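You operate a simulated robot arm through the tools that you are given. There is no shell and no other tool. Be economical: measure what you need, move in short steps, check, and stop when the job is done.

Carry out the task below with a simulated robot arm. There is one attempt and no reset: what you move stays moved.

Task
Set the test bearing's drag to 20 on the drag gauge; prove the shaft true.
Fine: slotted nut hard home, then back by the gauge; arm on, one whole turn to TRUE, arm clear.

Only the result counts: the job must be done as asked and must still hold three seconds after the hand-in. Knocking over, shifting, dropping, spilling or breaking anything else fails it.

Robot
A 6-joint arm with a two-finger parallel gripper, fixed in place. Base frame: the origin is at the foot of the arm, x ahead of it, y to its left, z up. Lengths are in m, angles in degrees, forces in N, time in s.
With the tool pointing down near the work surface it reaches from about 0.24 to 0.66 m from the base axis. Its first joint turns from -66.0 to 66.0 degrees. Payload 2.9 kg.
The tool frame sits at the grasp point between the pads (the TCP): z along the fingers, y along the line on which they close. The tips reach 0.03 m beyond it. Largest opening 0.11 m; finger width 0.02, thickness 0.01; the body of the gripper, 0.048 by 0.112 m, starts 0.055 m behind the TCP.
Orientation is told as [roll, pitch, yaw] about the base's x, y, z axes, in that order, counted from this pose: with the fingers straight down and closing along the base's y, the tool's x points along the base's -x, its y along +y and its z along -z.

Tools
- The arm moves only by the tool arm_command. Its argument "moves" is a list of rows, each an object of numbers (a shift or turn left out is 0, a gripper value left out holds the last): "wx", "wy", "wz": the turn, a rotation vector about the base's x, y, z in degrees; "tx", "ty", "tz": the shift along the base's x, y, z in m; "claw": the finger opening in m, from 0 to 0.11. In form: [{"wx": .., "wy": .., "wz": .., "tx": .., "ty": .., "tz": .., "claw": ..}, ...]. A call has 1 to 20 rows; each row shifts and turns the commanded pose from where the row before left it. Each row takes 0.2 s and may step no farther than 0.05 m and 8.6 degrees from the row before; otherwise, or with a gripper value out of range, the whole call is refused. A pose out of reach is approached as far as the arm can. The call stops where the force on the tool passes 40 N (or 10 N more than at its start, if that is more) or the arm is blocked; 0.2 s more then pass. Each finger travels about 0.108 m/s and halts on what it meets, pressing with about 33 N; the grip force reading is that of the motor and also rises with nothing between the fingers. The clock runs only during rows and for 0.2 s after the last one: add rows that do not move to give the fingers time. The reply holds the time, the measured pose of the TCP, the force on the tool along the base axes, the opening and the grip force, in the units named above and with some noise.
- Cameras (640 x 400 px; columns grow to the right, rows downward): "scene" is fixed at [0.0782, 0.4265, 1.4019]; the picture's right is [-0.79, -0.62, 0.00], its down [-0.25, 0.31, -0.92] and it looks along [0.57, -0.72, -0.40] (base axes); focal length 315 px, centre (320, 200). "wrist" rides on the gripper at [0.072, 0.017, -0.103] in the tool frame; the picture's right is [-0.23, 0.97, 0.00], its down [-0.76, -0.18, -0.62] and it looks along [-0.61, -0.14, 0.78] (tool axes); focal length 222 px, centre (320, 200). There is no depth. A picture from a camera that has moved, and an enlarged one, comes with that camera's place and axes in the base frame and with its lens.
- get_image(camera): a new picture of that camera. It takes no simulated time.
- enlarge(camera, box): a new picture of the part [left, top, right, bottom] of that camera's present view, enlarged. It takes no simulated time.
- close_job(): hands the job in; it is judged then, once.

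Work in short steps. Places have to be worked out from the pictures, the camera data and where the tool is seen: move nearer, look again, correct. Check each grasp and each placing, and mend what went wrong. You have 120 turns and 76 pictures in all, those below and enlarged ones among them. Open the gripper and draw the arm clear of the work before you hand the job in, unless the task says otherwise; then end with one line.

The tools are called as a command line: name --argument value ..., lists and objects as JSON in quotes. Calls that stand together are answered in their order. arm_command: Moves the arm, as the interface text tells. Its arguments: {"type":"object","properties":{"moves":{"type":"array","items":{"type":"object","properties":{"wx":{"type":"number"},"wy":{"type":"number"},"wz":{"type":"number"},"tx":{"type":"number"},"ty":{"type":"number"},"tz":{"type":"number"},"claw":{"type":"number"}}}}},"required":["moves"]} The other tools are called the same way: get_image (camera) takes a picture; enlarge (camera, box) takes an enlarged picture of a part of a camera's view; close_job () hands the job in.

At the start:

```text
time: 0.0
position: [0.3562, -0.0714, 1.2455]
tool_rot: [0.0, 0.1, 0.0]
force: [0.4, 0.6, 0.0]
grip_width: 0.1099
grip_force: 0.1
```

scene: 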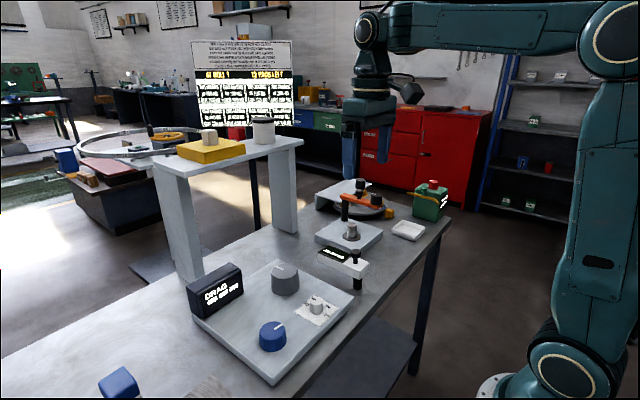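
wrist: 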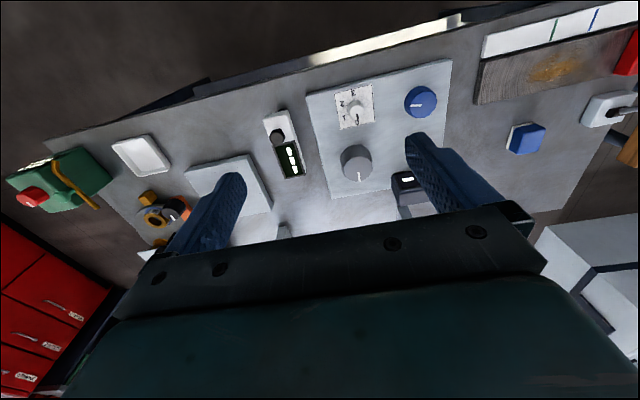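

I'll start by looking closer at the fixtures, and at the poster, which may hold instructions.

enlarge --camera "scene" --box '[170, 160, 460, 390]'

enlarge --camera "scene" --box '[185, 35, 305, 130]'

enlarge --camera "wrist" --box '[100, 50, 480, 270]'

```text
1.74 times, centred on (315, 275) of scene
camera zoom: at [0.0782, 0.4265, 1.4019], right [-0.79, -0.62, 0.0], down [-0.25, 0.31, -0.92], along [0.57, -0.72, -0.4], focal length 548 px, centre (329, 70)
```

zoom: 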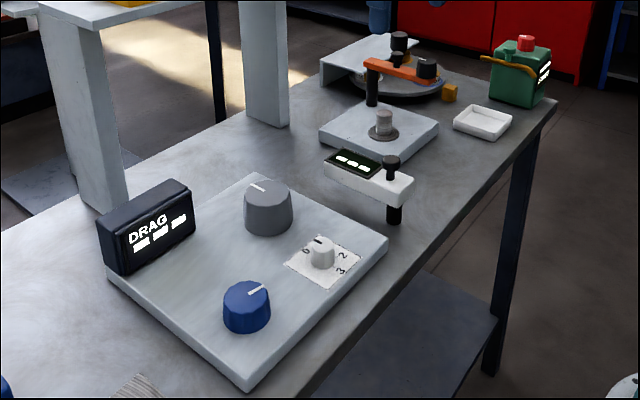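

```text
4.21 times, centred on (245, 82) of scene
camera zoom: at [0.0782, 0.4265, 1.4019], right [-0.79, -0.62, 0.0], down [-0.25, 0.31, -0.92], along [0.57, -0.72, -0.4], focal length 1327 px, centre (636, 695)
```

zoom: 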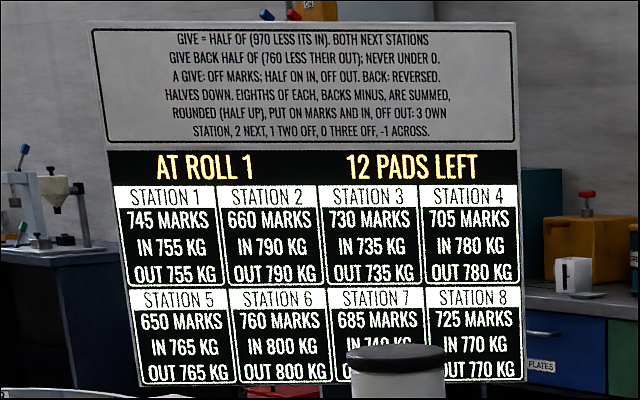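

```text
1.68 times, centred on (290, 160) of wrist
camera zoom: at [0.285, -0.0535, 1.349], right [0.23, 0.97, 0.0], down [0.76, -0.18, 0.62], along [0.61, -0.14, -0.78], focal length 374 px, centre (370, 267)
```

zoom: 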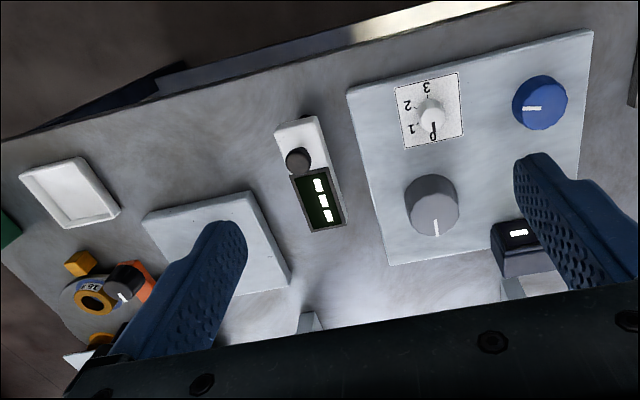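

The poster seems to belong to another machine. I'll move back and lower over the right-hand station for a close look with the wrist camera.

arm_command --moves '[{"ty": -0.04, "tz": -0.02}, {"ty": -0.04, "tz": -0.02}, {"ty": -0.04, "tz": -0.02}, {"ty": -0.04, "tz": -0.02}]'

get_image --camera "wrist"

enlarge --camera "scene" --box '[300, 170, 460, 290]'

```text
time: 1.0
position: [0.3592, -0.235, 1.1627]
tool_rot: [0.0, 0.0, 0.1]
force: [-0.8, 0.0, -0.5]
grip_width: 0.1102
grip_force: 0.1
```

```text
70 pictures are left
camera wrist: at [0.2863, -0.217, 1.2664], right [0.23, 0.97, 0.0], down [0.76, -0.18, 0.62], along [0.61, -0.14, -0.78], focal length 222 px, centre (320, 200)
```

wrist: 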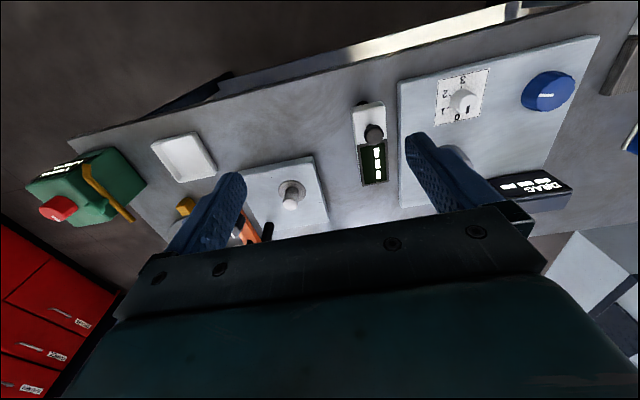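

```text
3.33 times, centred on (380, 230) of scene
camera zoom: at [0.0782, 0.4265, 1.4019], right [-0.79, -0.62, 0.0], down [-0.25, 0.31, -0.92], along [0.57, -0.72, -0.4], focal length 1051 px, centre (120, 100)
```

zoom: 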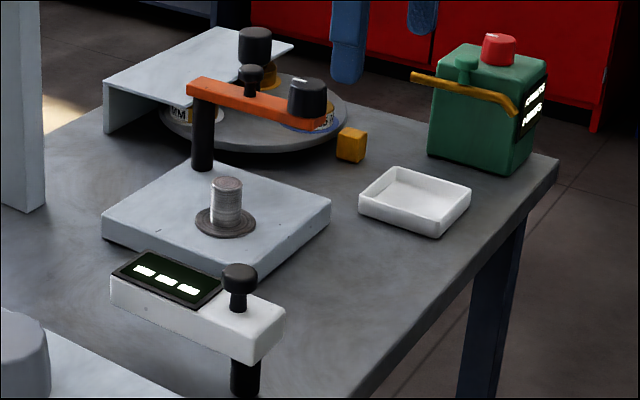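

I see a threaded shaft, an orange arm and a white display arm. Next I zoom in on the labels and knobs.

enlarge --camera "scene" --box '[335, 175, 455, 225]'

enlarge --camera "scene" --box '[190, 255, 350, 355]'

enlarge --camera "wrist" --box '[140, 120, 300, 240]'

```text
5.33 times, centred on (395, 200) of scene
camera zoom: at [0.0782, 0.4265, 1.4019], right [-0.79, -0.62, 0.0], down [-0.25, 0.31, -0.92], along [0.57, -0.72, -0.4], focal length 1681 px, centre (-80, 200)
```

zoom: 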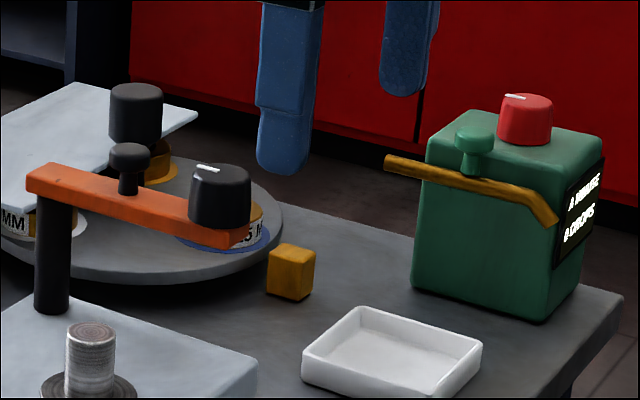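

```text
4.00 times, centred on (270, 305) of scene
camera zoom: at [0.0782, 0.4265, 1.4019], right [-0.79, -0.62, 0.0], down [-0.25, 0.31, -0.92], along [0.57, -0.72, -0.4], focal length 1261 px, centre (520, -220)
```

zoom: 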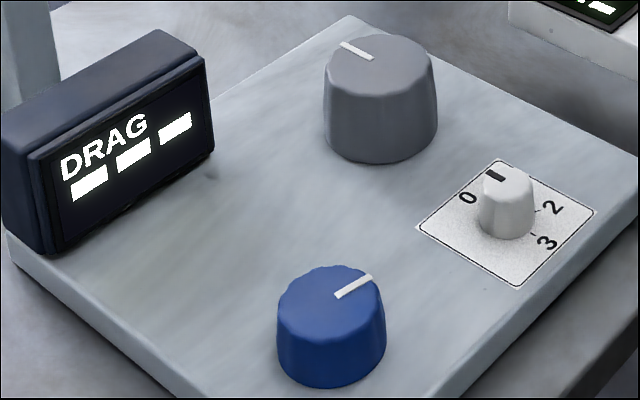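

```text
3.33 times, centred on (220, 180) of wrist
camera zoom: at [0.2863, -0.217, 1.2664], right [0.23, 0.97, 0.0], down [0.76, -0.18, 0.62], along [0.61, -0.14, -0.78], focal length 740 px, centre (653, 267)
```

zoom: 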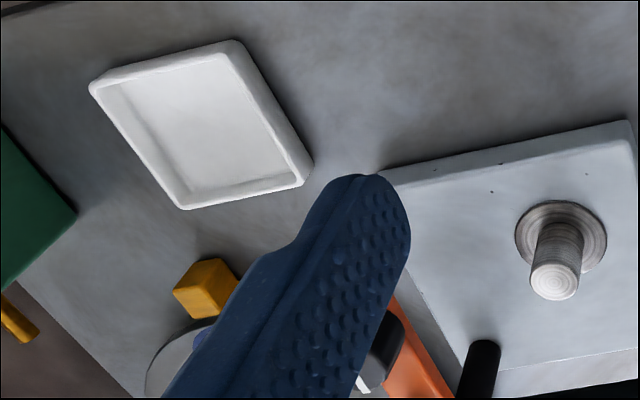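

Now the left part of the bench, which the scene camera barely shows.

arm_command --moves '[{"ty": 0.05}, {"ty": 0.05}, {"ty": 0.05}, {"ty": 0.05}, {"ty": 0.05}, {"ty": 0.05}, {"ty": 0.05}, {"ty": 0.05}, {"ty": 0.03, "claw": 0.0}, {}, {}, {}]'

get_image --camera "wrist"

get_image --camera "scene"

```text
time: 3.6
position: [0.3572, 0.1979, 1.1648]
tool_rot: [0.1, 0.0, 0.1]
force: [0.4, -0.3, 0.3]
grip_width: 0.0
grip_force: 32.9
```

```text
65 pictures are left
camera wrist: at [0.2849, 0.2156, 1.268], right [0.23, 0.97, 0.0], down [0.76, -0.18, 0.62], along [0.61, -0.14, -0.78], focal length 222 px, centre (320, 200)
```

wrist: 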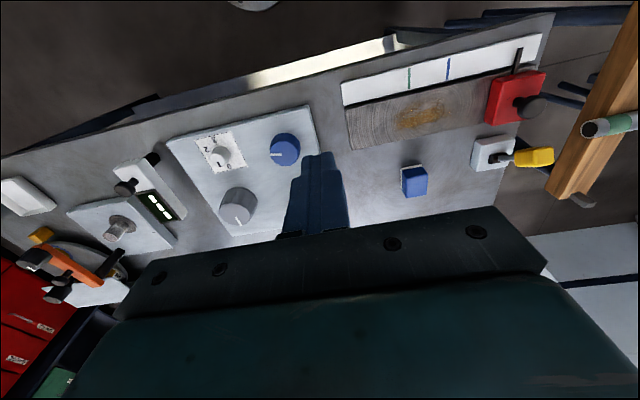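

```text
64 pictures are left
```

scene: 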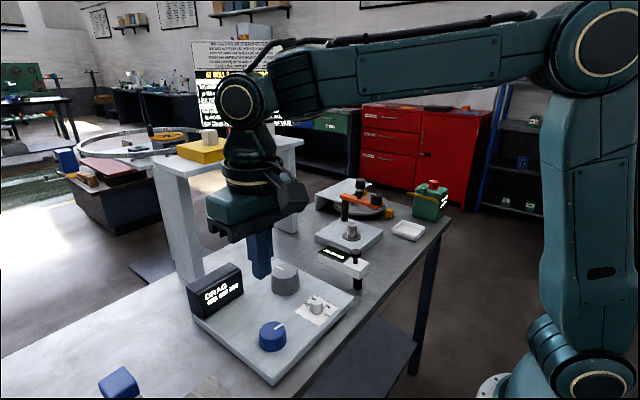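

Only the drag panel and the white display arm look relevant so far. I'll come closer to both.

arm_command --moves '[{"ty": -0.05, "tx": -0.02}, {"ty": -0.05, "tx": -0.02}, {"ty": -0.05, "tx": -0.02}, {"ty": -0.05, "tx": -0.02}, {"ty": -0.05, "tz": -0.02}, {"ty": -0.05, "tz": -0.02}, {"tz": -0.03}, {}]'

get_image --camera "wrist"

enlarge --camera "wrist" --box '[140, 50, 300, 200]'

```text
refused: row 1 steps farther than a row can; nothing moved
```

```text
63 pictures are left
camera wrist: at [0.2849, 0.2156, 1.268], right [0.23, 0.97, 0.0], down [0.76, -0.18, 0.62], along [0.61, -0.14, -0.78], focal length 222 px, centre (320, 200)
```

wrist: 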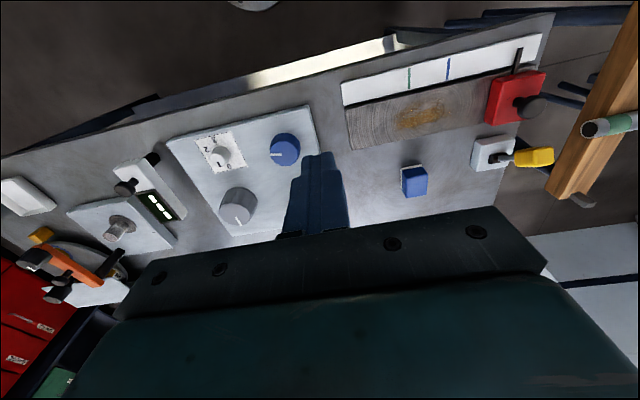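

```text
2.67 times, centred on (220, 125) of wrist
camera zoom: at [0.2849, 0.2156, 1.268], right [0.23, 0.97, 0.0], down [0.76, -0.18, 0.62], along [0.61, -0.14, -0.78], focal length 592 px, centre (587, 400)
```

zoom: 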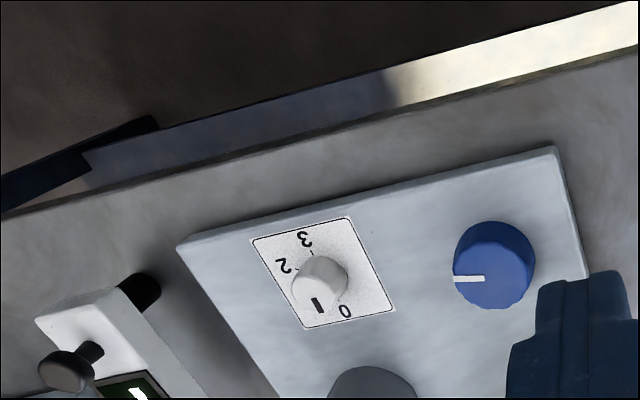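

Step was over 0.05 m in norm; I retry with smaller steps.

arm_command --moves '[{"ty": -0.045, "tx": -0.015}, {"ty": -0.045, "tx": -0.015}, {"ty": -0.045, "tx": -0.015}, {"ty": -0.045, "tx": -0.015}, {"ty": -0.045, "tz": -0.02}, {"ty": -0.045, "tz": -0.02}, {"ty": -0.02, "tz": -0.03}, {}]'

get_image --camera "wrist"

```text
time: 5.4
position: [0.2974, -0.0933, 1.0955]
tool_rot: [-0.1, 0.0, 0.1]
force: [-0.1, 0.0, 0.6]
grip_width: 0.0
grip_force: 33.0
```

```text
61 pictures are left
camera wrist: at [0.2244, -0.0763, 1.1984], right [0.23, 0.97, 0.0], down [0.76, -0.18, 0.62], along [0.61, -0.14, -0.78], focal length 222 px, centre (320, 200)
```

wrist: 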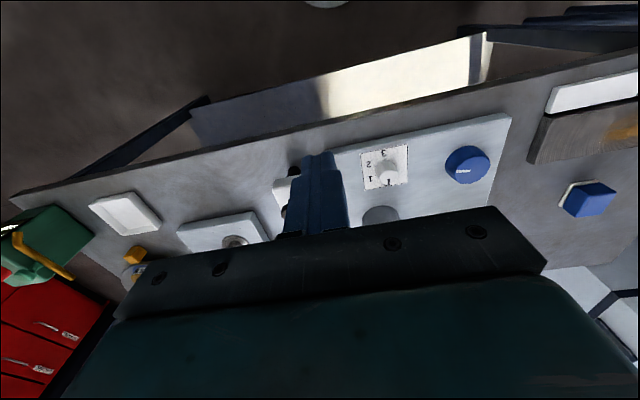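

The picture's top is toward the base, so I need to move farther forward.

arm_command --moves '[{"tx": 0.045}, {"tx": 0.045}, {"tx": 0.045, "tz": 0.01}, {"ty": 0.03}, {}]'

get_image --camera "wrist"

```text
time: 6.6
position: [0.4333, -0.0615, 1.1048]
tool_rot: [0.0, 0.0, 0.0]
force: [0.7, -0.1, 0.2]
grip_width: 0.0
grip_force: 32.5
```

```text
60 pictures are left
camera wrist: at [0.3602, -0.0436, 1.2091], right [0.23, 0.97, 0.0], down [0.76, -0.18, 0.62], along [0.61, -0.14, -0.78], focal length 222 px, centre (320, 200)
```

wrist: 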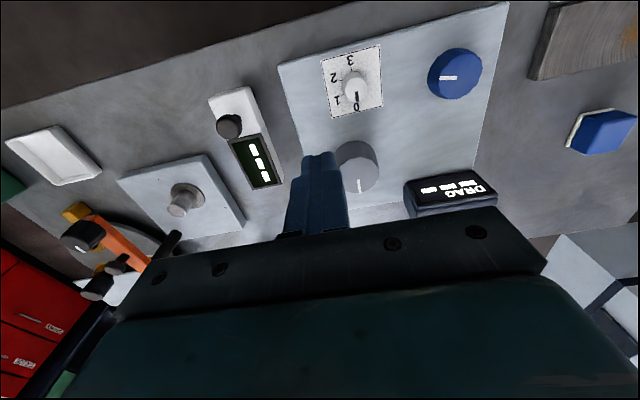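

enlarge --camera "wrist" --box '[110, 70, 290, 270]'

enlarge --camera "wrist" --box '[300, 30, 500, 220]'

```text
2.00 times, centred on (200, 170) of wrist
camera zoom: at [0.3602, -0.0436, 1.2091], right [0.23, 0.97, 0.0], down [0.76, -0.18, 0.62], along [0.61, -0.14, -0.78], focal length 444 px, centre (560, 260)
```

zoom: 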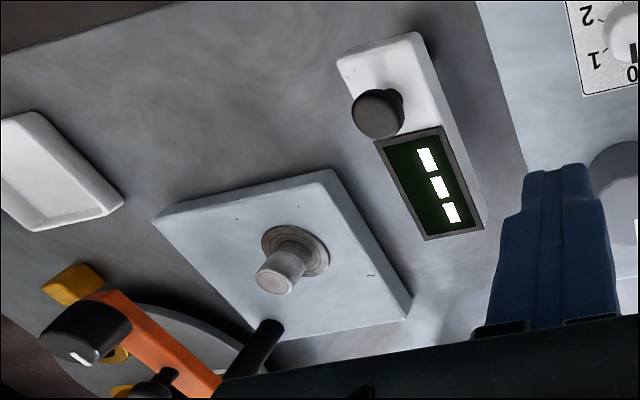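

```text
2.11 times, centred on (400, 125) of wrist
camera zoom: at [0.3602, -0.0436, 1.2091], right [0.23, 0.97, 0.0], down [0.76, -0.18, 0.62], along [0.61, -0.14, -0.78], focal length 468 px, centre (152, 358)
```

zoom: 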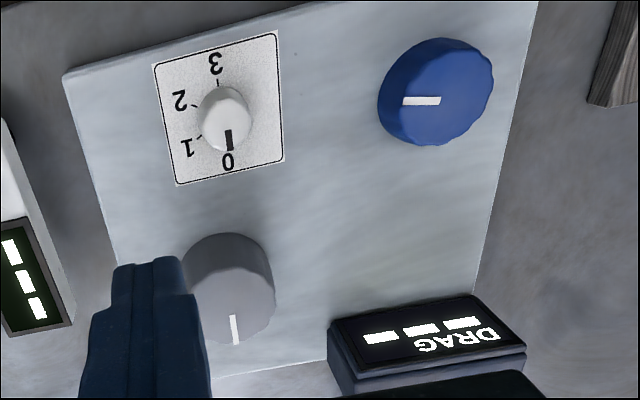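

The panel (blue scalloped nut, grey shaft, selector, DRAG gauge) plus the white display arm seem to be the station. I'll locate the blue nut more exactly from nearer.

arm_command --moves '[{"ty": 0.045}, {"ty": 0.045}, {"ty": 0.045}, {"ty": 0.025, "tx": -0.03}, {"tz": -0.03}, {"tz": -0.03, "claw": 0.11}, {}, {}, {}]'

get_image --camera "wrist"

enlarge --camera "scene" --box '[180, 220, 380, 390]'

```text
time: 8.6
position: [0.4041, 0.0999, 1.045]
tool_rot: [0.1, 0.0, 0.0]
force: [-0.7, -0.8, -0.5]
grip_width: 0.1101
grip_force: 0.1
```

```text
57 pictures are left
camera wrist: at [0.3308, 0.1168, 1.1485], right [0.23, 0.97, 0.0], down [0.76, -0.18, 0.62], along [0.61, -0.14, -0.78], focal length 222 px, centre (320, 200)
```

wrist: 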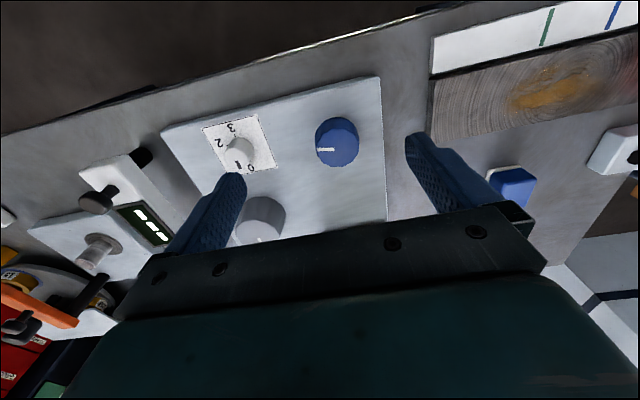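

```text
2.35 times, centred on (280, 305) of scene
camera zoom: at [0.0782, 0.4265, 1.4019], right [-0.79, -0.62, 0.0], down [-0.25, 0.31, -0.92], along [0.57, -0.72, -0.4], focal length 742 px, centre (414, -47)
```

zoom: 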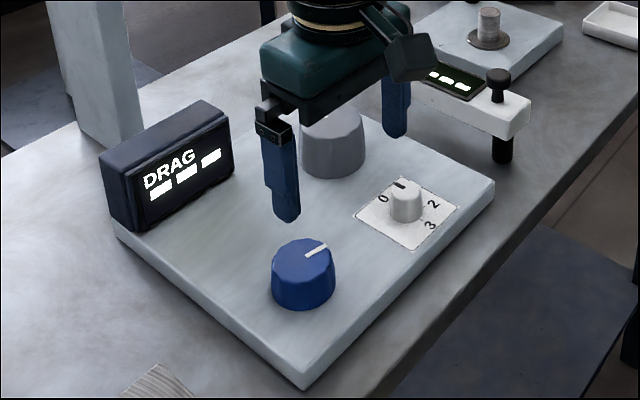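

Blue nut estimated at (0.432, 0.117), top about z 0.938, about 0.05 across. I lower above it and check before closing.

arm_command --moves '[{"tx": 0.028, "ty": 0.017}, {"tz": -0.03}, {"tz": -0.03}, {"tz": -0.02, "claw": 0.08}, {}]'

enlarge --camera "scene" --box '[180, 220, 380, 390]'

get_image --camera "wrist"

```text
time: 9.8
position: [0.4292, 0.1162, 0.9654]
tool_rot: [-0.1, -0.1, -0.1]
force: [0.1, 0.2, -0.2]
grip_width: 0.0803
grip_force: 0.1
```

```text
2.35 times, centred on (280, 305) of scene
camera zoom: at [0.0782, 0.4265, 1.4019], right [-0.79, -0.62, 0.0], down [-0.25, 0.31, -0.92], along [0.57, -0.72, -0.4], focal length 742 px, centre (414, -47)
```

zoom: 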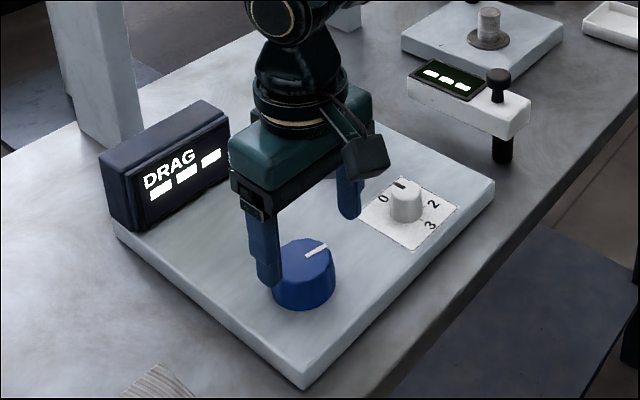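

```text
54 pictures are left
camera wrist: at [0.3573, 0.1323, 1.0685], right [0.23, 0.97, 0.0], down [0.76, -0.18, 0.62], along [0.61, -0.14, -0.78], focal length 222 px, centre (320, 200)
```

wrist: 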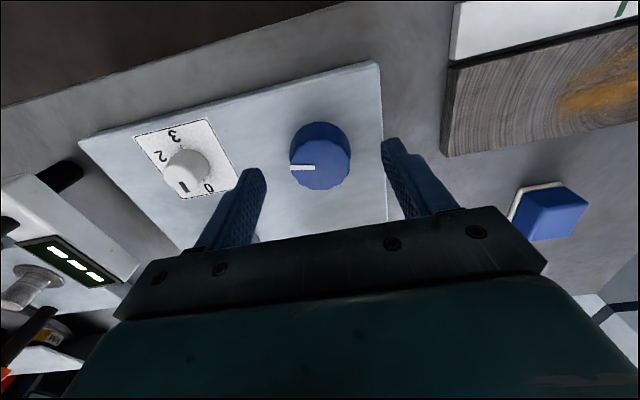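

Alignment is good. I lower to z≈0.943 and close on the nut.

arm_command --moves '[{"tz": -0.012, "tx": 0.001}, {"tz": -0.011}, {"claw": 0.0}, {}, {}]'

enlarge --camera "scene" --box '[180, 220, 380, 390]'

```text
time: 11.0
position: [0.431, 0.1138, 0.941]
tool_rot: [0.0, -0.1, -0.1]
force: [-0.4, 0.2, -0.5]
grip_width: 0.0001
grip_force: 32.6
```

```text
2.35 times, centred on (280, 305) of scene
camera zoom: at [0.0782, 0.4265, 1.4019], right [-0.79, -0.62, 0.0], down [-0.25, 0.31, -0.92], along [0.57, -0.72, -0.4], focal length 742 px, centre (414, -47)
```

zoom: 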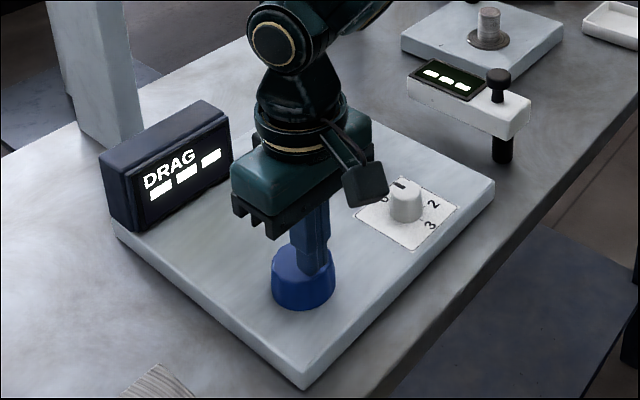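

The fingers closed fully without meeting the nut. I need a tighter view of what happened.

enlarge --camera "scene" --box '[235, 290, 315, 360]'

enlarge --camera "wrist" --box '[230, 80, 410, 220]'

```text
5.71 times, centred on (275, 325) of scene
camera zoom: at [0.0782, 0.4265, 1.4019], right [-0.79, -0.62, 0.0], down [-0.25, 0.31, -0.92], along [0.57, -0.72, -0.4], focal length 1801 px, centre (577, -514)
```

zoom: 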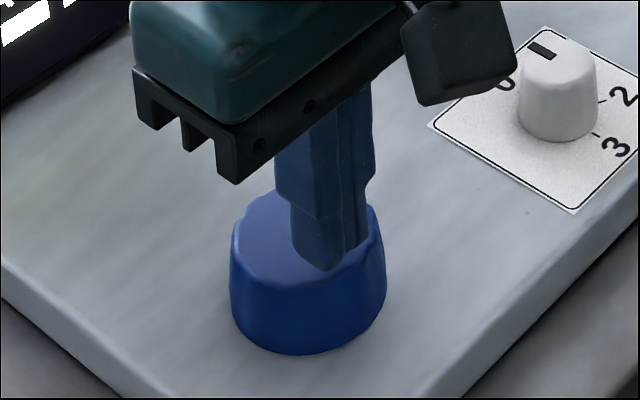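

```text
2.86 times, centred on (320, 150) of wrist
camera zoom: at [0.3587, 0.1321, 1.045], right [0.23, 0.97, 0.0], down [0.76, -0.18, 0.62], along [0.61, -0.14, -0.78], focal length 635 px, centre (320, 343)
```

zoom: 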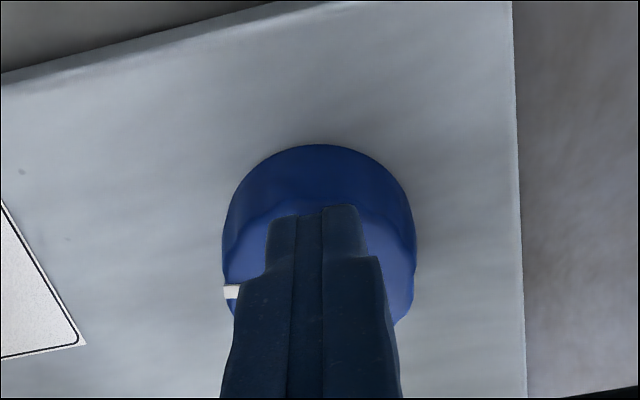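

The tips are just above the nut's top, which is lower (z≈0.907) and farther forward (x≈0.452) than I judged. I lift, open, shift and descend.

arm_command --moves '[{"tz": 0.02}, {"claw": 0.085, "tx": 0.02, "ty": -0.002}, {}, {}, {"tz": -0.02}, {"tz": -0.01}, {"tz": -0.008}, {}]'

enlarge --camera "scene" --box '[235, 290, 315, 360]'

enlarge --camera "wrist" --box '[230, 80, 410, 220]'

```text
time: 12.8
position: [0.4542, 0.1131, 0.9235]
tool_rot: [0.0, 0.0, 0.1]
force: [0.4, 0.3, 0.3]
grip_width: 0.0847
grip_force: 0.1
```

```text
5.71 times, centred on (275, 325) of scene
camera zoom: at [0.0782, 0.4265, 1.4019], right [-0.79, -0.62, 0.0], down [-0.25, 0.31, -0.92], along [0.57, -0.72, -0.4], focal length 1801 px, centre (577, -514)
```

zoom: 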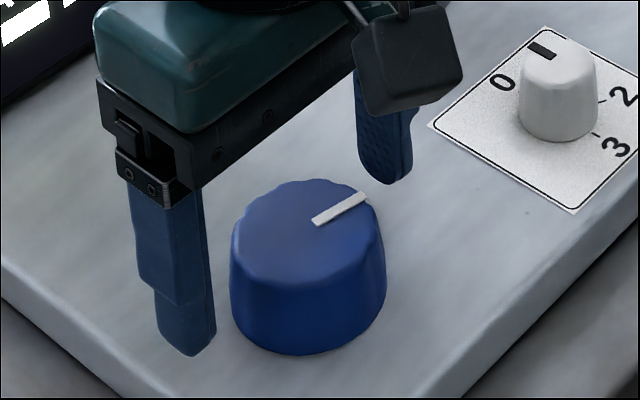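

```text
2.86 times, centred on (320, 150) of wrist
camera zoom: at [0.3809, 0.1307, 1.0276], right [0.23, 0.97, 0.0], down [0.76, -0.18, 0.62], along [0.61, -0.14, -0.78], focal length 635 px, centre (320, 343)
```

zoom: 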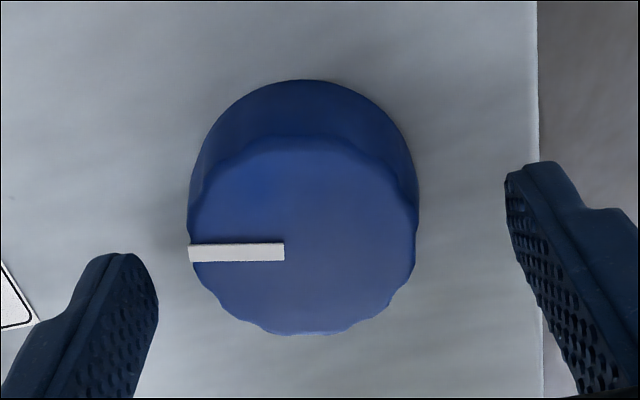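

Now the nut sits between the fingers, centre about (0.448, 0.112). I shift slightly, lower a bit and close.

arm_command --moves '[{"tx": -0.006, "ty": -0.001, "tz": -0.003}, {"tz": -0.003}, {"claw": 0.03}, {}, {}]'

enlarge --camera "scene" --box '[190, 260, 310, 360]'

```text
time: 14.0
position: [0.4466, 0.1101, 0.9191]
tool_rot: [-0.1, 0.0, -0.1]
force: [0.9, -8.9, 0.6]
grip_width: 0.0536
grip_force: 45.7
```

```text
4.00 times, centred on (250, 310) of scene
camera zoom: at [0.0782, 0.4263, 1.4019], right [-0.79, -0.62, 0.0], down [-0.25, 0.31, -0.92], along [0.57, -0.72, -0.4], focal length 1261 px, centre (600, -240)
```

zoom: 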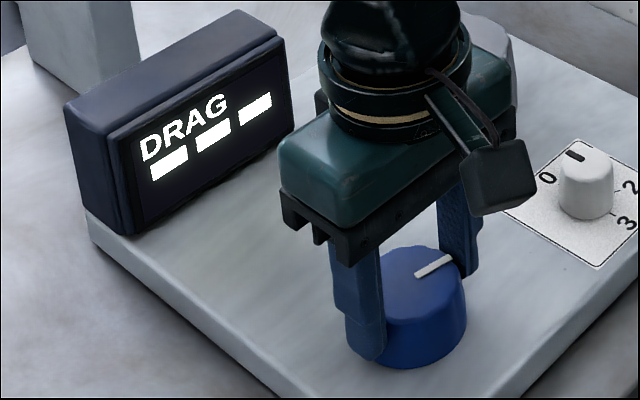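

Gripped (0.0536 wide). I try a small clockwise turn (negative about z) and look at the response.

arm_command --moves '[{"ty": -0.001}, {"wz": -6}, {"wz": -6}, {"wz": -6}, {}]'

enlarge --camera "scene" --box '[190, 260, 310, 360]'

```text
time: 15.2
position: [0.4464, 0.1122, 0.9177]
tool_rot: [0.0, 0.0, -18.1]
force: [12.8, -5.9, -20.9]
grip_width: 0.0534
grip_force: 44.8
```

```text
4.00 times, centred on (250, 310) of scene
camera zoom: at [0.0788, 0.4264, 1.4019], right [-0.79, -0.62, 0.0], down [-0.25, 0.31, -0.92], along [0.57, -0.72, -0.4], focal length 1261 px, centre (600, -240)
```

zoom: 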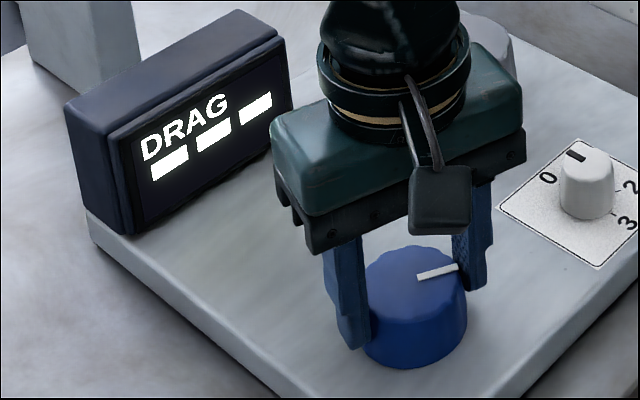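

The nut turned with the gripper. A downward pull built up, so I'll continue in steps while easing down, and watch the force.

arm_command --moves '[{"tz": -0.001}, {"wz": -6}, {"wz": -6}, {"wz": -6}, {"wz": -6}, {}]'

enlarge --camera "scene" --box '[190, 260, 310, 360]'

```text
time: 16.6
position: [0.4477, 0.1128, 0.9191]
tool_rot: [0.4, -0.1, -42.1]
force: [20.9, 1.1, -3.3]
grip_width: 0.0535
grip_force: 44.9
```

```text
4.00 times, centred on (250, 310) of scene
camera zoom: at [0.0788, 0.4265, 1.4018], right [-0.79, -0.62, 0.0], down [-0.25, 0.31, -0.92], along [0.57, -0.72, -0.4], focal length 1261 px, centre (600, -240)
```

zoom: 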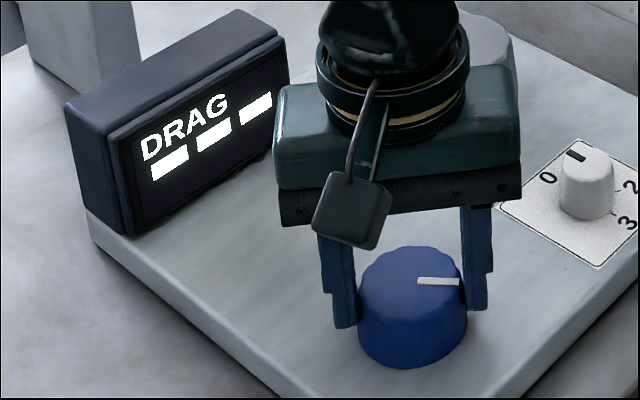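

Still turning freely. I correct the centring slightly (+x) and go on clockwise.

arm_command --moves '[{"tx": 0.002}, {"wz": -7}, {"wz": -7}, {"wz": -7}, {"wz": -7}, {"wz": -7}, {"wz": -7}, {}]'

enlarge --camera "scene" --box '[190, 260, 310, 360]'

```text
time: 18.4
position: [0.4495, 0.1144, 0.9195]
tool_rot: [0.3, 0.0, -84.0]
force: [22.0, 15.1, -11.3]
grip_width: 0.0539
grip_force: 45.1
```

```text
4.00 times, centred on (250, 310) of scene
camera zoom: at [0.0789, 0.427, 1.4017], right [-0.79, -0.62, 0.0], down [-0.25, 0.31, -0.92], along [0.57, -0.72, -0.4], focal length 1261 px, centre (600, -240)
```

zoom: 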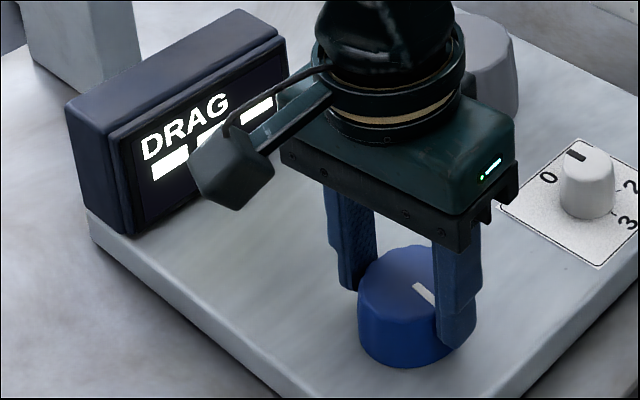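

I release, go back counter-clockwise about 170° and regrasp.

arm_command --moves '[{"claw": 0.085}, {}, {"tx": 0.001, "ty": 0.001}, {"wz": 8.5}, {"wz": 8.5}, {"wz": 8.5}, {"wz": 8.5}, {"wz": 8.5}, {"wz": 8.5}, {"wz": 8.5}, {"wz": 8.5}, {"wz": 8.5}, {"wz": 8.5}, {"wz": 8.5}, {"wz": 8.5}, {"wz": 8.5}, {"wz": 8.5}, {"wz": 8.5}, {"wz": 8.5}, {}]'

get_image --camera "scene"

```text
time: 22.6
position: [0.4492, 0.1128, 0.9183]
tool_rot: [0.0, 0.0, 52.2]
force: [0.3, -1.0, -1.5]
grip_width: 0.0852
grip_force: 0.0
```

```text
44 pictures are left
```

scene: 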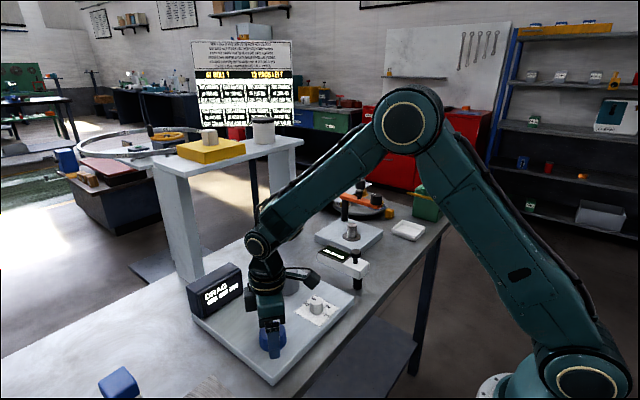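

Regrasp and turn clockwise about 140°, watching for a stop.

arm_command --moves '[{"claw": 0.03}, {}, {}, {"wz": -8}, {"wz": -8}, {"wz": -8}, {"wz": -8}, {"wz": -8}, {"wz": -8}, {"wz": -8}, {"wz": -8}, {"wz": -8}, {"wz": -8}, {"wz": -8}, {"wz": -8}, {"wz": -8}, {"wz": -8}, {"wz": -8}, {"wz": -8}, {}]'

enlarge --camera "scene" --box '[190, 260, 310, 360]'

```text
time: 26.8
position: [0.4479, 0.1154, 0.9177]
tool_rot: [0.1, 0.3, -75.7]
force: [2.2, 19.8, 18.0]
grip_width: 0.0535
grip_force: 45.2
```

```text
4.00 times, centred on (250, 310) of scene
camera zoom: at [0.078, 0.427, 1.4017], right [-0.79, -0.62, 0.0], down [-0.25, 0.31, -0.92], along [0.57, -0.72, -0.4], focal length 1261 px, centre (600, -240)
```

zoom: 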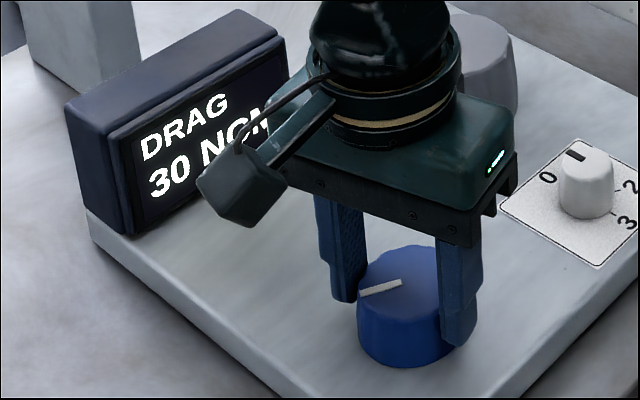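

The gauge is live: 30 NCM. So blue is the nut; I continue clockwise toward hard home.

arm_command --moves '[{"wz": -6}, {"wz": -6}, {"wz": -6}, {"wz": -6}, {}]'

enlarge --camera "scene" --box '[190, 260, 310, 360]'

```text
time: 28.0
position: [0.4505, 0.1125, 0.9183]
tool_rot: [0.1, -0.1, -100.2]
force: [17.2, -1.3, 2.5]
grip_width: 0.0534
grip_force: 45.2
```

```text
4.00 times, centred on (250, 310) of scene
camera zoom: at [0.0786, 0.4265, 1.4019], right [-0.79, -0.62, 0.0], down [-0.25, 0.31, -0.92], along [0.57, -0.72, -0.4], focal length 1261 px, centre (600, -240)
```

zoom: 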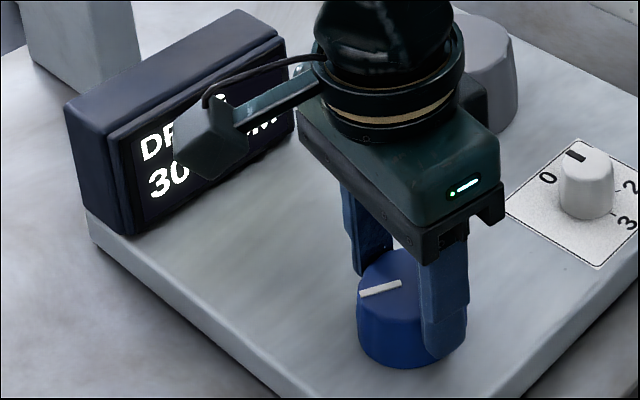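

The mark no longer moved (fingers slip): hard home at 30. Now I back off counter-clockwise a little and read.

arm_command --moves '[{"wz": 6}, {"wz": 6}, {}]'

enlarge --camera "scene" --box '[190, 260, 310, 360]'

```text
time: 28.8
position: [0.4495, 0.1124, 0.9181]
tool_rot: [0.2, 0.0, -88.3]
force: [24.6, -16.3, -9.9]
grip_width: 0.0531
grip_force: 45.3
```

```text
4.00 times, centred on (250, 310) of scene
camera zoom: at [0.079, 0.4261, 1.4019], right [-0.79, -0.62, 0.0], down [-0.25, 0.31, -0.92], along [0.57, -0.72, -0.4], focal length 1261 px, centre (600, -240)
```

zoom: 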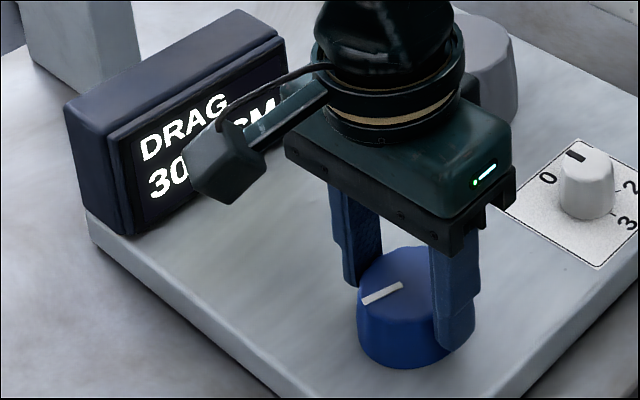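

Still 30; I back off about 14° more.

arm_command --moves '[{"tx": 0.001, "ty": -0.001}, {"wz": 7}, {"wz": 7}, {}]'

enlarge --camera "scene" --box '[190, 260, 310, 360]'

```text
time: 29.8
position: [0.4488, 0.1108, 0.9178]
tool_rot: [0.2, 0.0, -74.0]
force: [15.8, -12.5, -5.6]
grip_width: 0.0533
grip_force: 44.8
```

```text
4.00 times, centred on (250, 310) of scene
camera zoom: at [0.0787, 0.4262, 1.4019], right [-0.79, -0.62, 0.0], down [-0.25, 0.31, -0.92], along [0.57, -0.72, -0.4], focal length 1261 px, centre (600, -240)
```

zoom: 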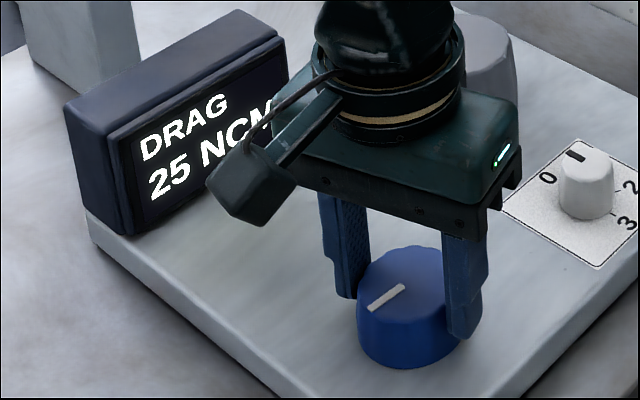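

25 now. Another ~10°.

arm_command --moves '[{"tx": 0.001, "ty": -0.001}, {"wz": 5}, {"wz": 5}, {}]'

enlarge --camera "scene" --box '[190, 260, 310, 360]'

```text
time: 30.8
position: [0.4491, 0.1119, 0.9164]
tool_rot: [0.0, 0.2, -63.8]
force: [-6.5, 1.4, 22.6]
grip_width: 0.0534
grip_force: 45.2
```

```text
4.00 times, centred on (250, 310) of scene
camera zoom: at [0.0777, 0.4265, 1.4019], right [-0.79, -0.62, 0.0], down [-0.25, 0.31, -0.92], along [0.57, -0.72, -0.4], focal length 1261 px, centre (600, -240)
```

zoom: 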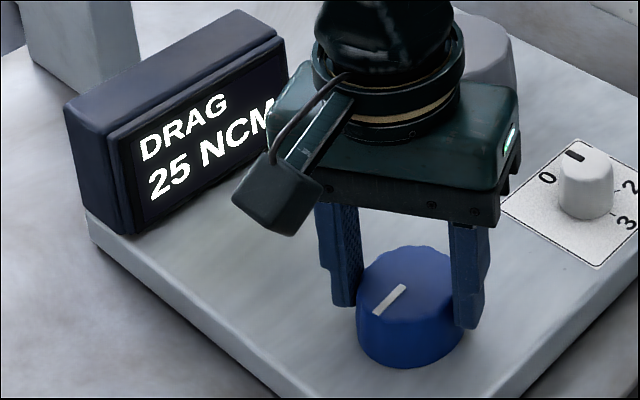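

Stepped reading, still 25. Another ~12°.

arm_command --moves '[{"wz": 6}, {"wz": 6}, {}]'

enlarge --camera "scene" --box '[190, 260, 310, 360]'

```text
time: 31.6
position: [0.4483, 0.1114, 0.918]
tool_rot: [-0.2, 0.2, -51.7]
force: [-20.5, 6.9, 33.8]
grip_width: 0.053
grip_force: 45.3
```

```text
4.00 times, centred on (250, 310) of scene
camera zoom: at [0.0772, 0.4266, 1.4019], right [-0.79, -0.62, 0.0], down [-0.25, 0.31, -0.92], along [0.57, -0.72, -0.4], focal length 1261 px, centre (600, -240)
```

zoom: 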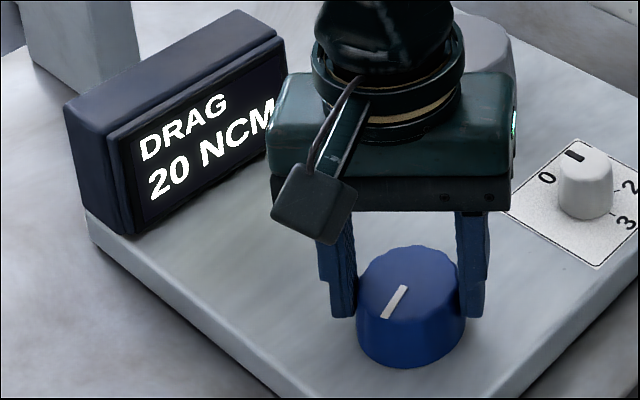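

20 NCM. I nudge 4° further toward the middle of that band, then open and draw up to check the reading holds.

arm_command --moves '[{"wz": 4}, {}, {"claw": 0.085}, {}, {}, {"tz": 0.03}, {"tz": 0.04}, {"tz": 0.04}, {}]'

enlarge --camera "scene" --box '[180, 220, 380, 390]'

```text
time: 33.6
position: [0.45, 0.1095, 1.0273]
tool_rot: [0.1, 0.0, -48.1]
force: [0.6, -0.2, 0.2]
grip_width: 0.0849
grip_force: 0.1
```

```text
2.35 times, centred on (280, 305) of scene
camera zoom: at [0.0782, 0.4265, 1.4019], right [-0.79, -0.62, 0.0], down [-0.25, 0.31, -0.92], along [0.57, -0.72, -0.4], focal length 742 px, centre (414, -47)
```

zoom: 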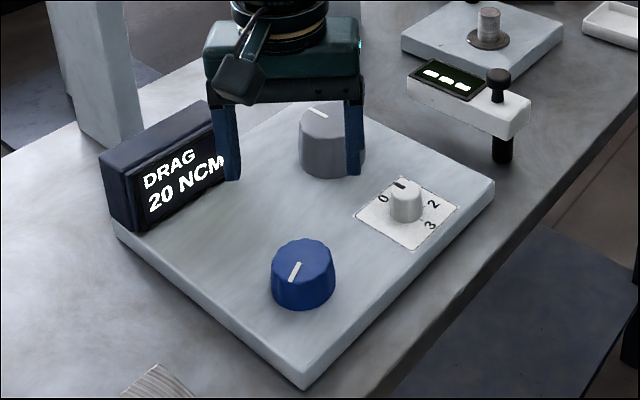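

The reading holds at 20. Now I study the white arm to find its hinge.

enlarge --camera "scene" --box '[300, 230, 390, 300]'

arm_command --moves '[{"wz": 8, "ty": -0.045, "claw": 0.0}, {"wz": 8, "ty": -0.045, "tz": 0.01}, {"wz": 8, "ty": -0.045, "tz": 0.01}, {"wz": 8, "ty": -0.045}, {"wz": 8, "ty": -0.02}, {"wz": 8}, {}]'

get_image --camera "wrist"

```text
5.71 times, centred on (345, 265) of scene
camera zoom: at [0.0782, 0.4265, 1.4019], right [-0.79, -0.62, 0.0], down [-0.25, 0.31, -0.92], along [0.57, -0.72, -0.4], focal length 1801 px, centre (177, -171)
```

zoom: 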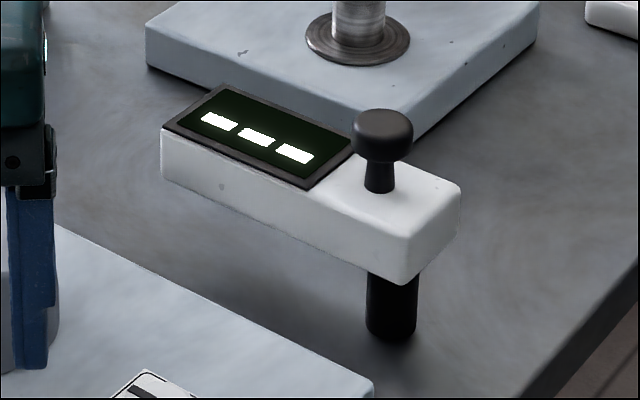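

```text
time: 35.2
position: [0.4526, -0.088, 1.047]
tool_rot: [0.0, 0.0, 0.1]
force: [-0.5, 0.1, 0.8]
grip_width: 0.0001
grip_force: 32.2
```

```text
35 pictures are left
camera wrist: at [0.3786, -0.0705, 1.1518], right [0.23, 0.97, 0.0], down [0.76, -0.18, 0.62], along [0.61, -0.14, -0.78], focal length 222 px, centre (320, 200)
```

wrist: 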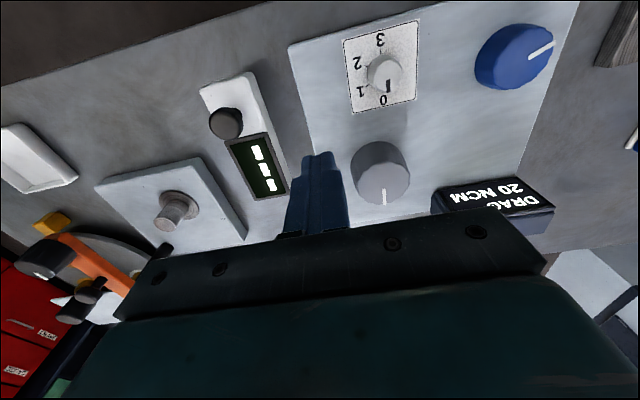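

The arm looks hinged on the black post at its near end (≈(0.42,-0.166)), its display end at ≈(0.53,-0.172). I'll put the closed fingers beside the display end on its -y side and push gently toward the shaft.

arm_command --moves '[{"tx": 0.03, "ty": -0.035}, {"tx": 0.03, "ty": -0.035}, {"ty": -0.045}, {"ty": -0.018}, {"tz": -0.04}, {"tz": -0.04}, {"tz": -0.025}, {"tz": -0.01}, {}]'

enlarge --camera "scene" --box '[270, 190, 400, 300]'

```text
time: 37.2
position: [0.5123, -0.2229, 0.9316]
tool_rot: [0.1, 0.0, 0.0]
force: [-0.6, 0.0, 0.5]
grip_width: 0.0002
grip_force: 32.7
```

```text
3.64 times, centred on (335, 245) of scene
camera zoom: at [0.0782, 0.4265, 1.4019], right [-0.79, -0.62, 0.0], down [-0.25, 0.31, -0.92], along [0.57, -0.72, -0.4], focal length 1146 px, centre (266, 36)
```

zoom: 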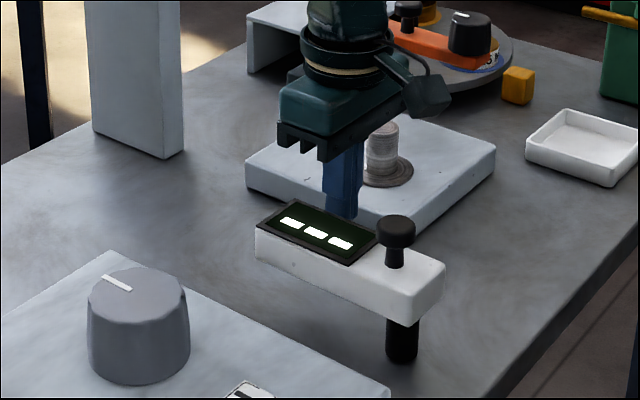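

Fingers are beside the arm's display end. I push +y gently.

arm_command --moves '[{"ty": 0.012}, {"ty": 0.008}, {"ty": 0.008}, {"ty": 0.008}, {"ty": 0.008}, {}]'

enlarge --camera "scene" --box '[270, 190, 400, 300]'

```text
time: 38.6
position: [0.5103, -0.1785, 0.9334]
tool_rot: [-0.1, 0.0, 0.0]
force: [-0.3, -0.4, 0.7]
grip_width: 0.0
grip_force: 33.1
```

```text
3.64 times, centred on (335, 245) of scene
camera zoom: at [0.0782, 0.4265, 1.4019], right [-0.79, -0.62, 0.0], down [-0.25, 0.31, -0.92], along [0.57, -0.72, -0.4], focal length 1146 px, centre (266, 36)
```

zoom: 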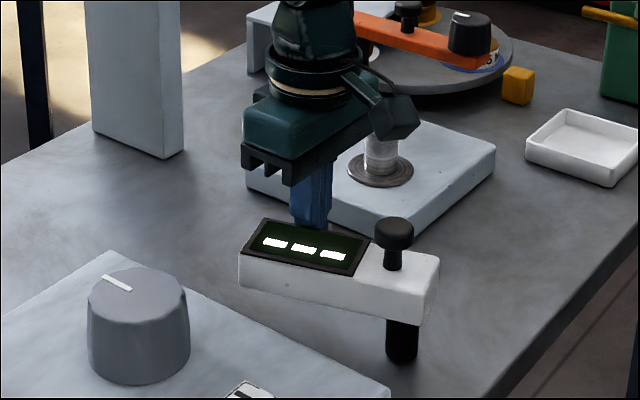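

The arm swings on its post with almost no force. I continue along the arc toward the shaft.

arm_command --moves '[{"ty": 0.01}, {"ty": 0.01, "tx": -0.001}, {"ty": 0.01, "tx": -0.002}, {"ty": 0.01, "tx": -0.002}, {"ty": 0.01, "tx": -0.004}, {}]'

enlarge --camera "scene" --box '[270, 190, 400, 300]'

```text
time: 39.4
position: [0.51, -0.1589, 0.932]
tool_rot: [-0.8, -0.7, -1.2]
force: [4.5, -7.6, -4.9]
grip_width: 0.0
grip_force: 32.8
stopped in row 4: the force on the tool passed its limit (the readings are from after the stop); the commanded pose is now the measured one
```

```text
3.64 times, centred on (335, 245) of scene
camera zoom: at [0.0784, 0.4263, 1.4019], right [-0.79, -0.62, 0.0], down [-0.25, 0.31, -0.92], along [0.57, -0.72, -0.4], focal length 1146 px, centre (266, 36)
```

zoom: 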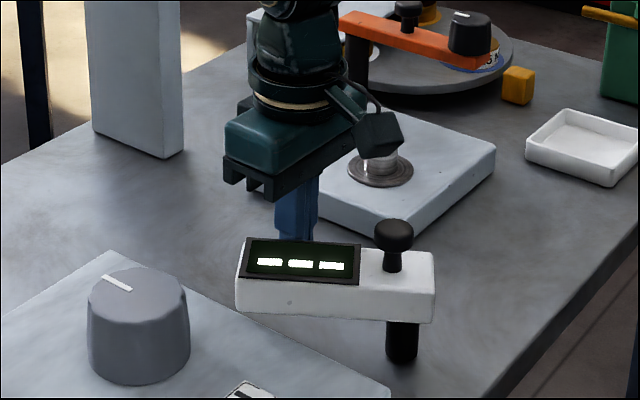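

The arm met a stop about 22° toward the grey shaft; that may be its "on" position. I raise the fingers and go above the grey knob to check it.

arm_command --moves '[{"ty": -0.012}, {"tz": 0.04, "wx": 0.8, "wy": 0.7, "wz": 1.2}, {"tz": 0.04}, {"ty": 0.045}, {"ty": 0.045, "tx": 0.015}, {"ty": 0.045, "tx": 0.015, "claw": 0.11}, {"ty": 0.006}, {}, {"tz": -0.02}, {}]'

get_image --camera "wrist"

enlarge --camera "scene" --box '[200, 200, 380, 320]'

```text
time: 41.6
position: [0.5382, -0.0295, 0.9946]
tool_rot: [0.1, 0.2, 0.1]
force: [0.1, 0.5, 0.7]
grip_width: 0.1103
grip_force: 0.2
```

```text
31 pictures are left
camera wrist: at [0.4655, -0.0128, 1.0977], right [0.22, 0.97, 0.0], down [0.76, -0.18, 0.62], along [0.6, -0.14, -0.78], focal length 222 px, centre (320, 200)
```

wrist: 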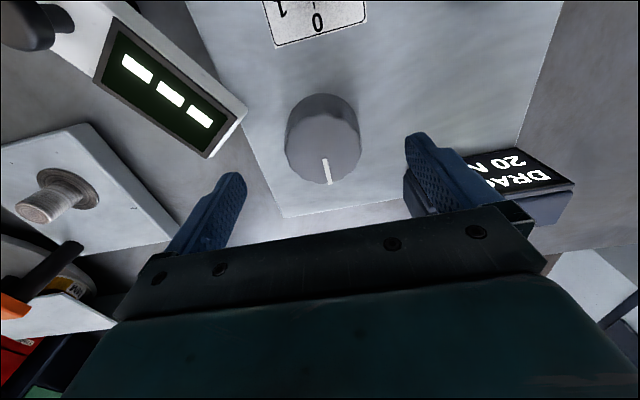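

```text
3.33 times, centred on (290, 260) of scene
camera zoom: at [0.0782, 0.4265, 1.4019], right [-0.79, -0.62, 0.0], down [-0.25, 0.31, -0.92], along [0.57, -0.72, -0.4], focal length 1051 px, centre (420, 0)
```

zoom: 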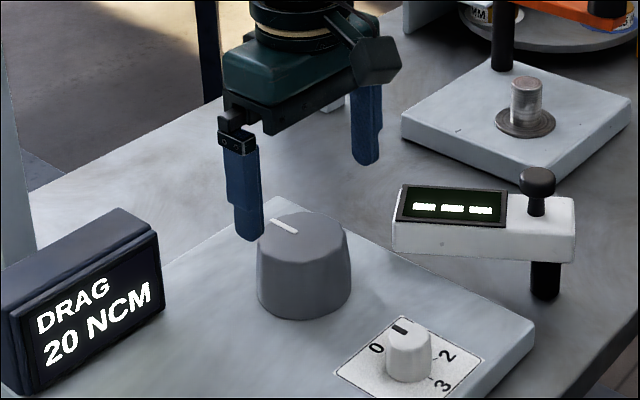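

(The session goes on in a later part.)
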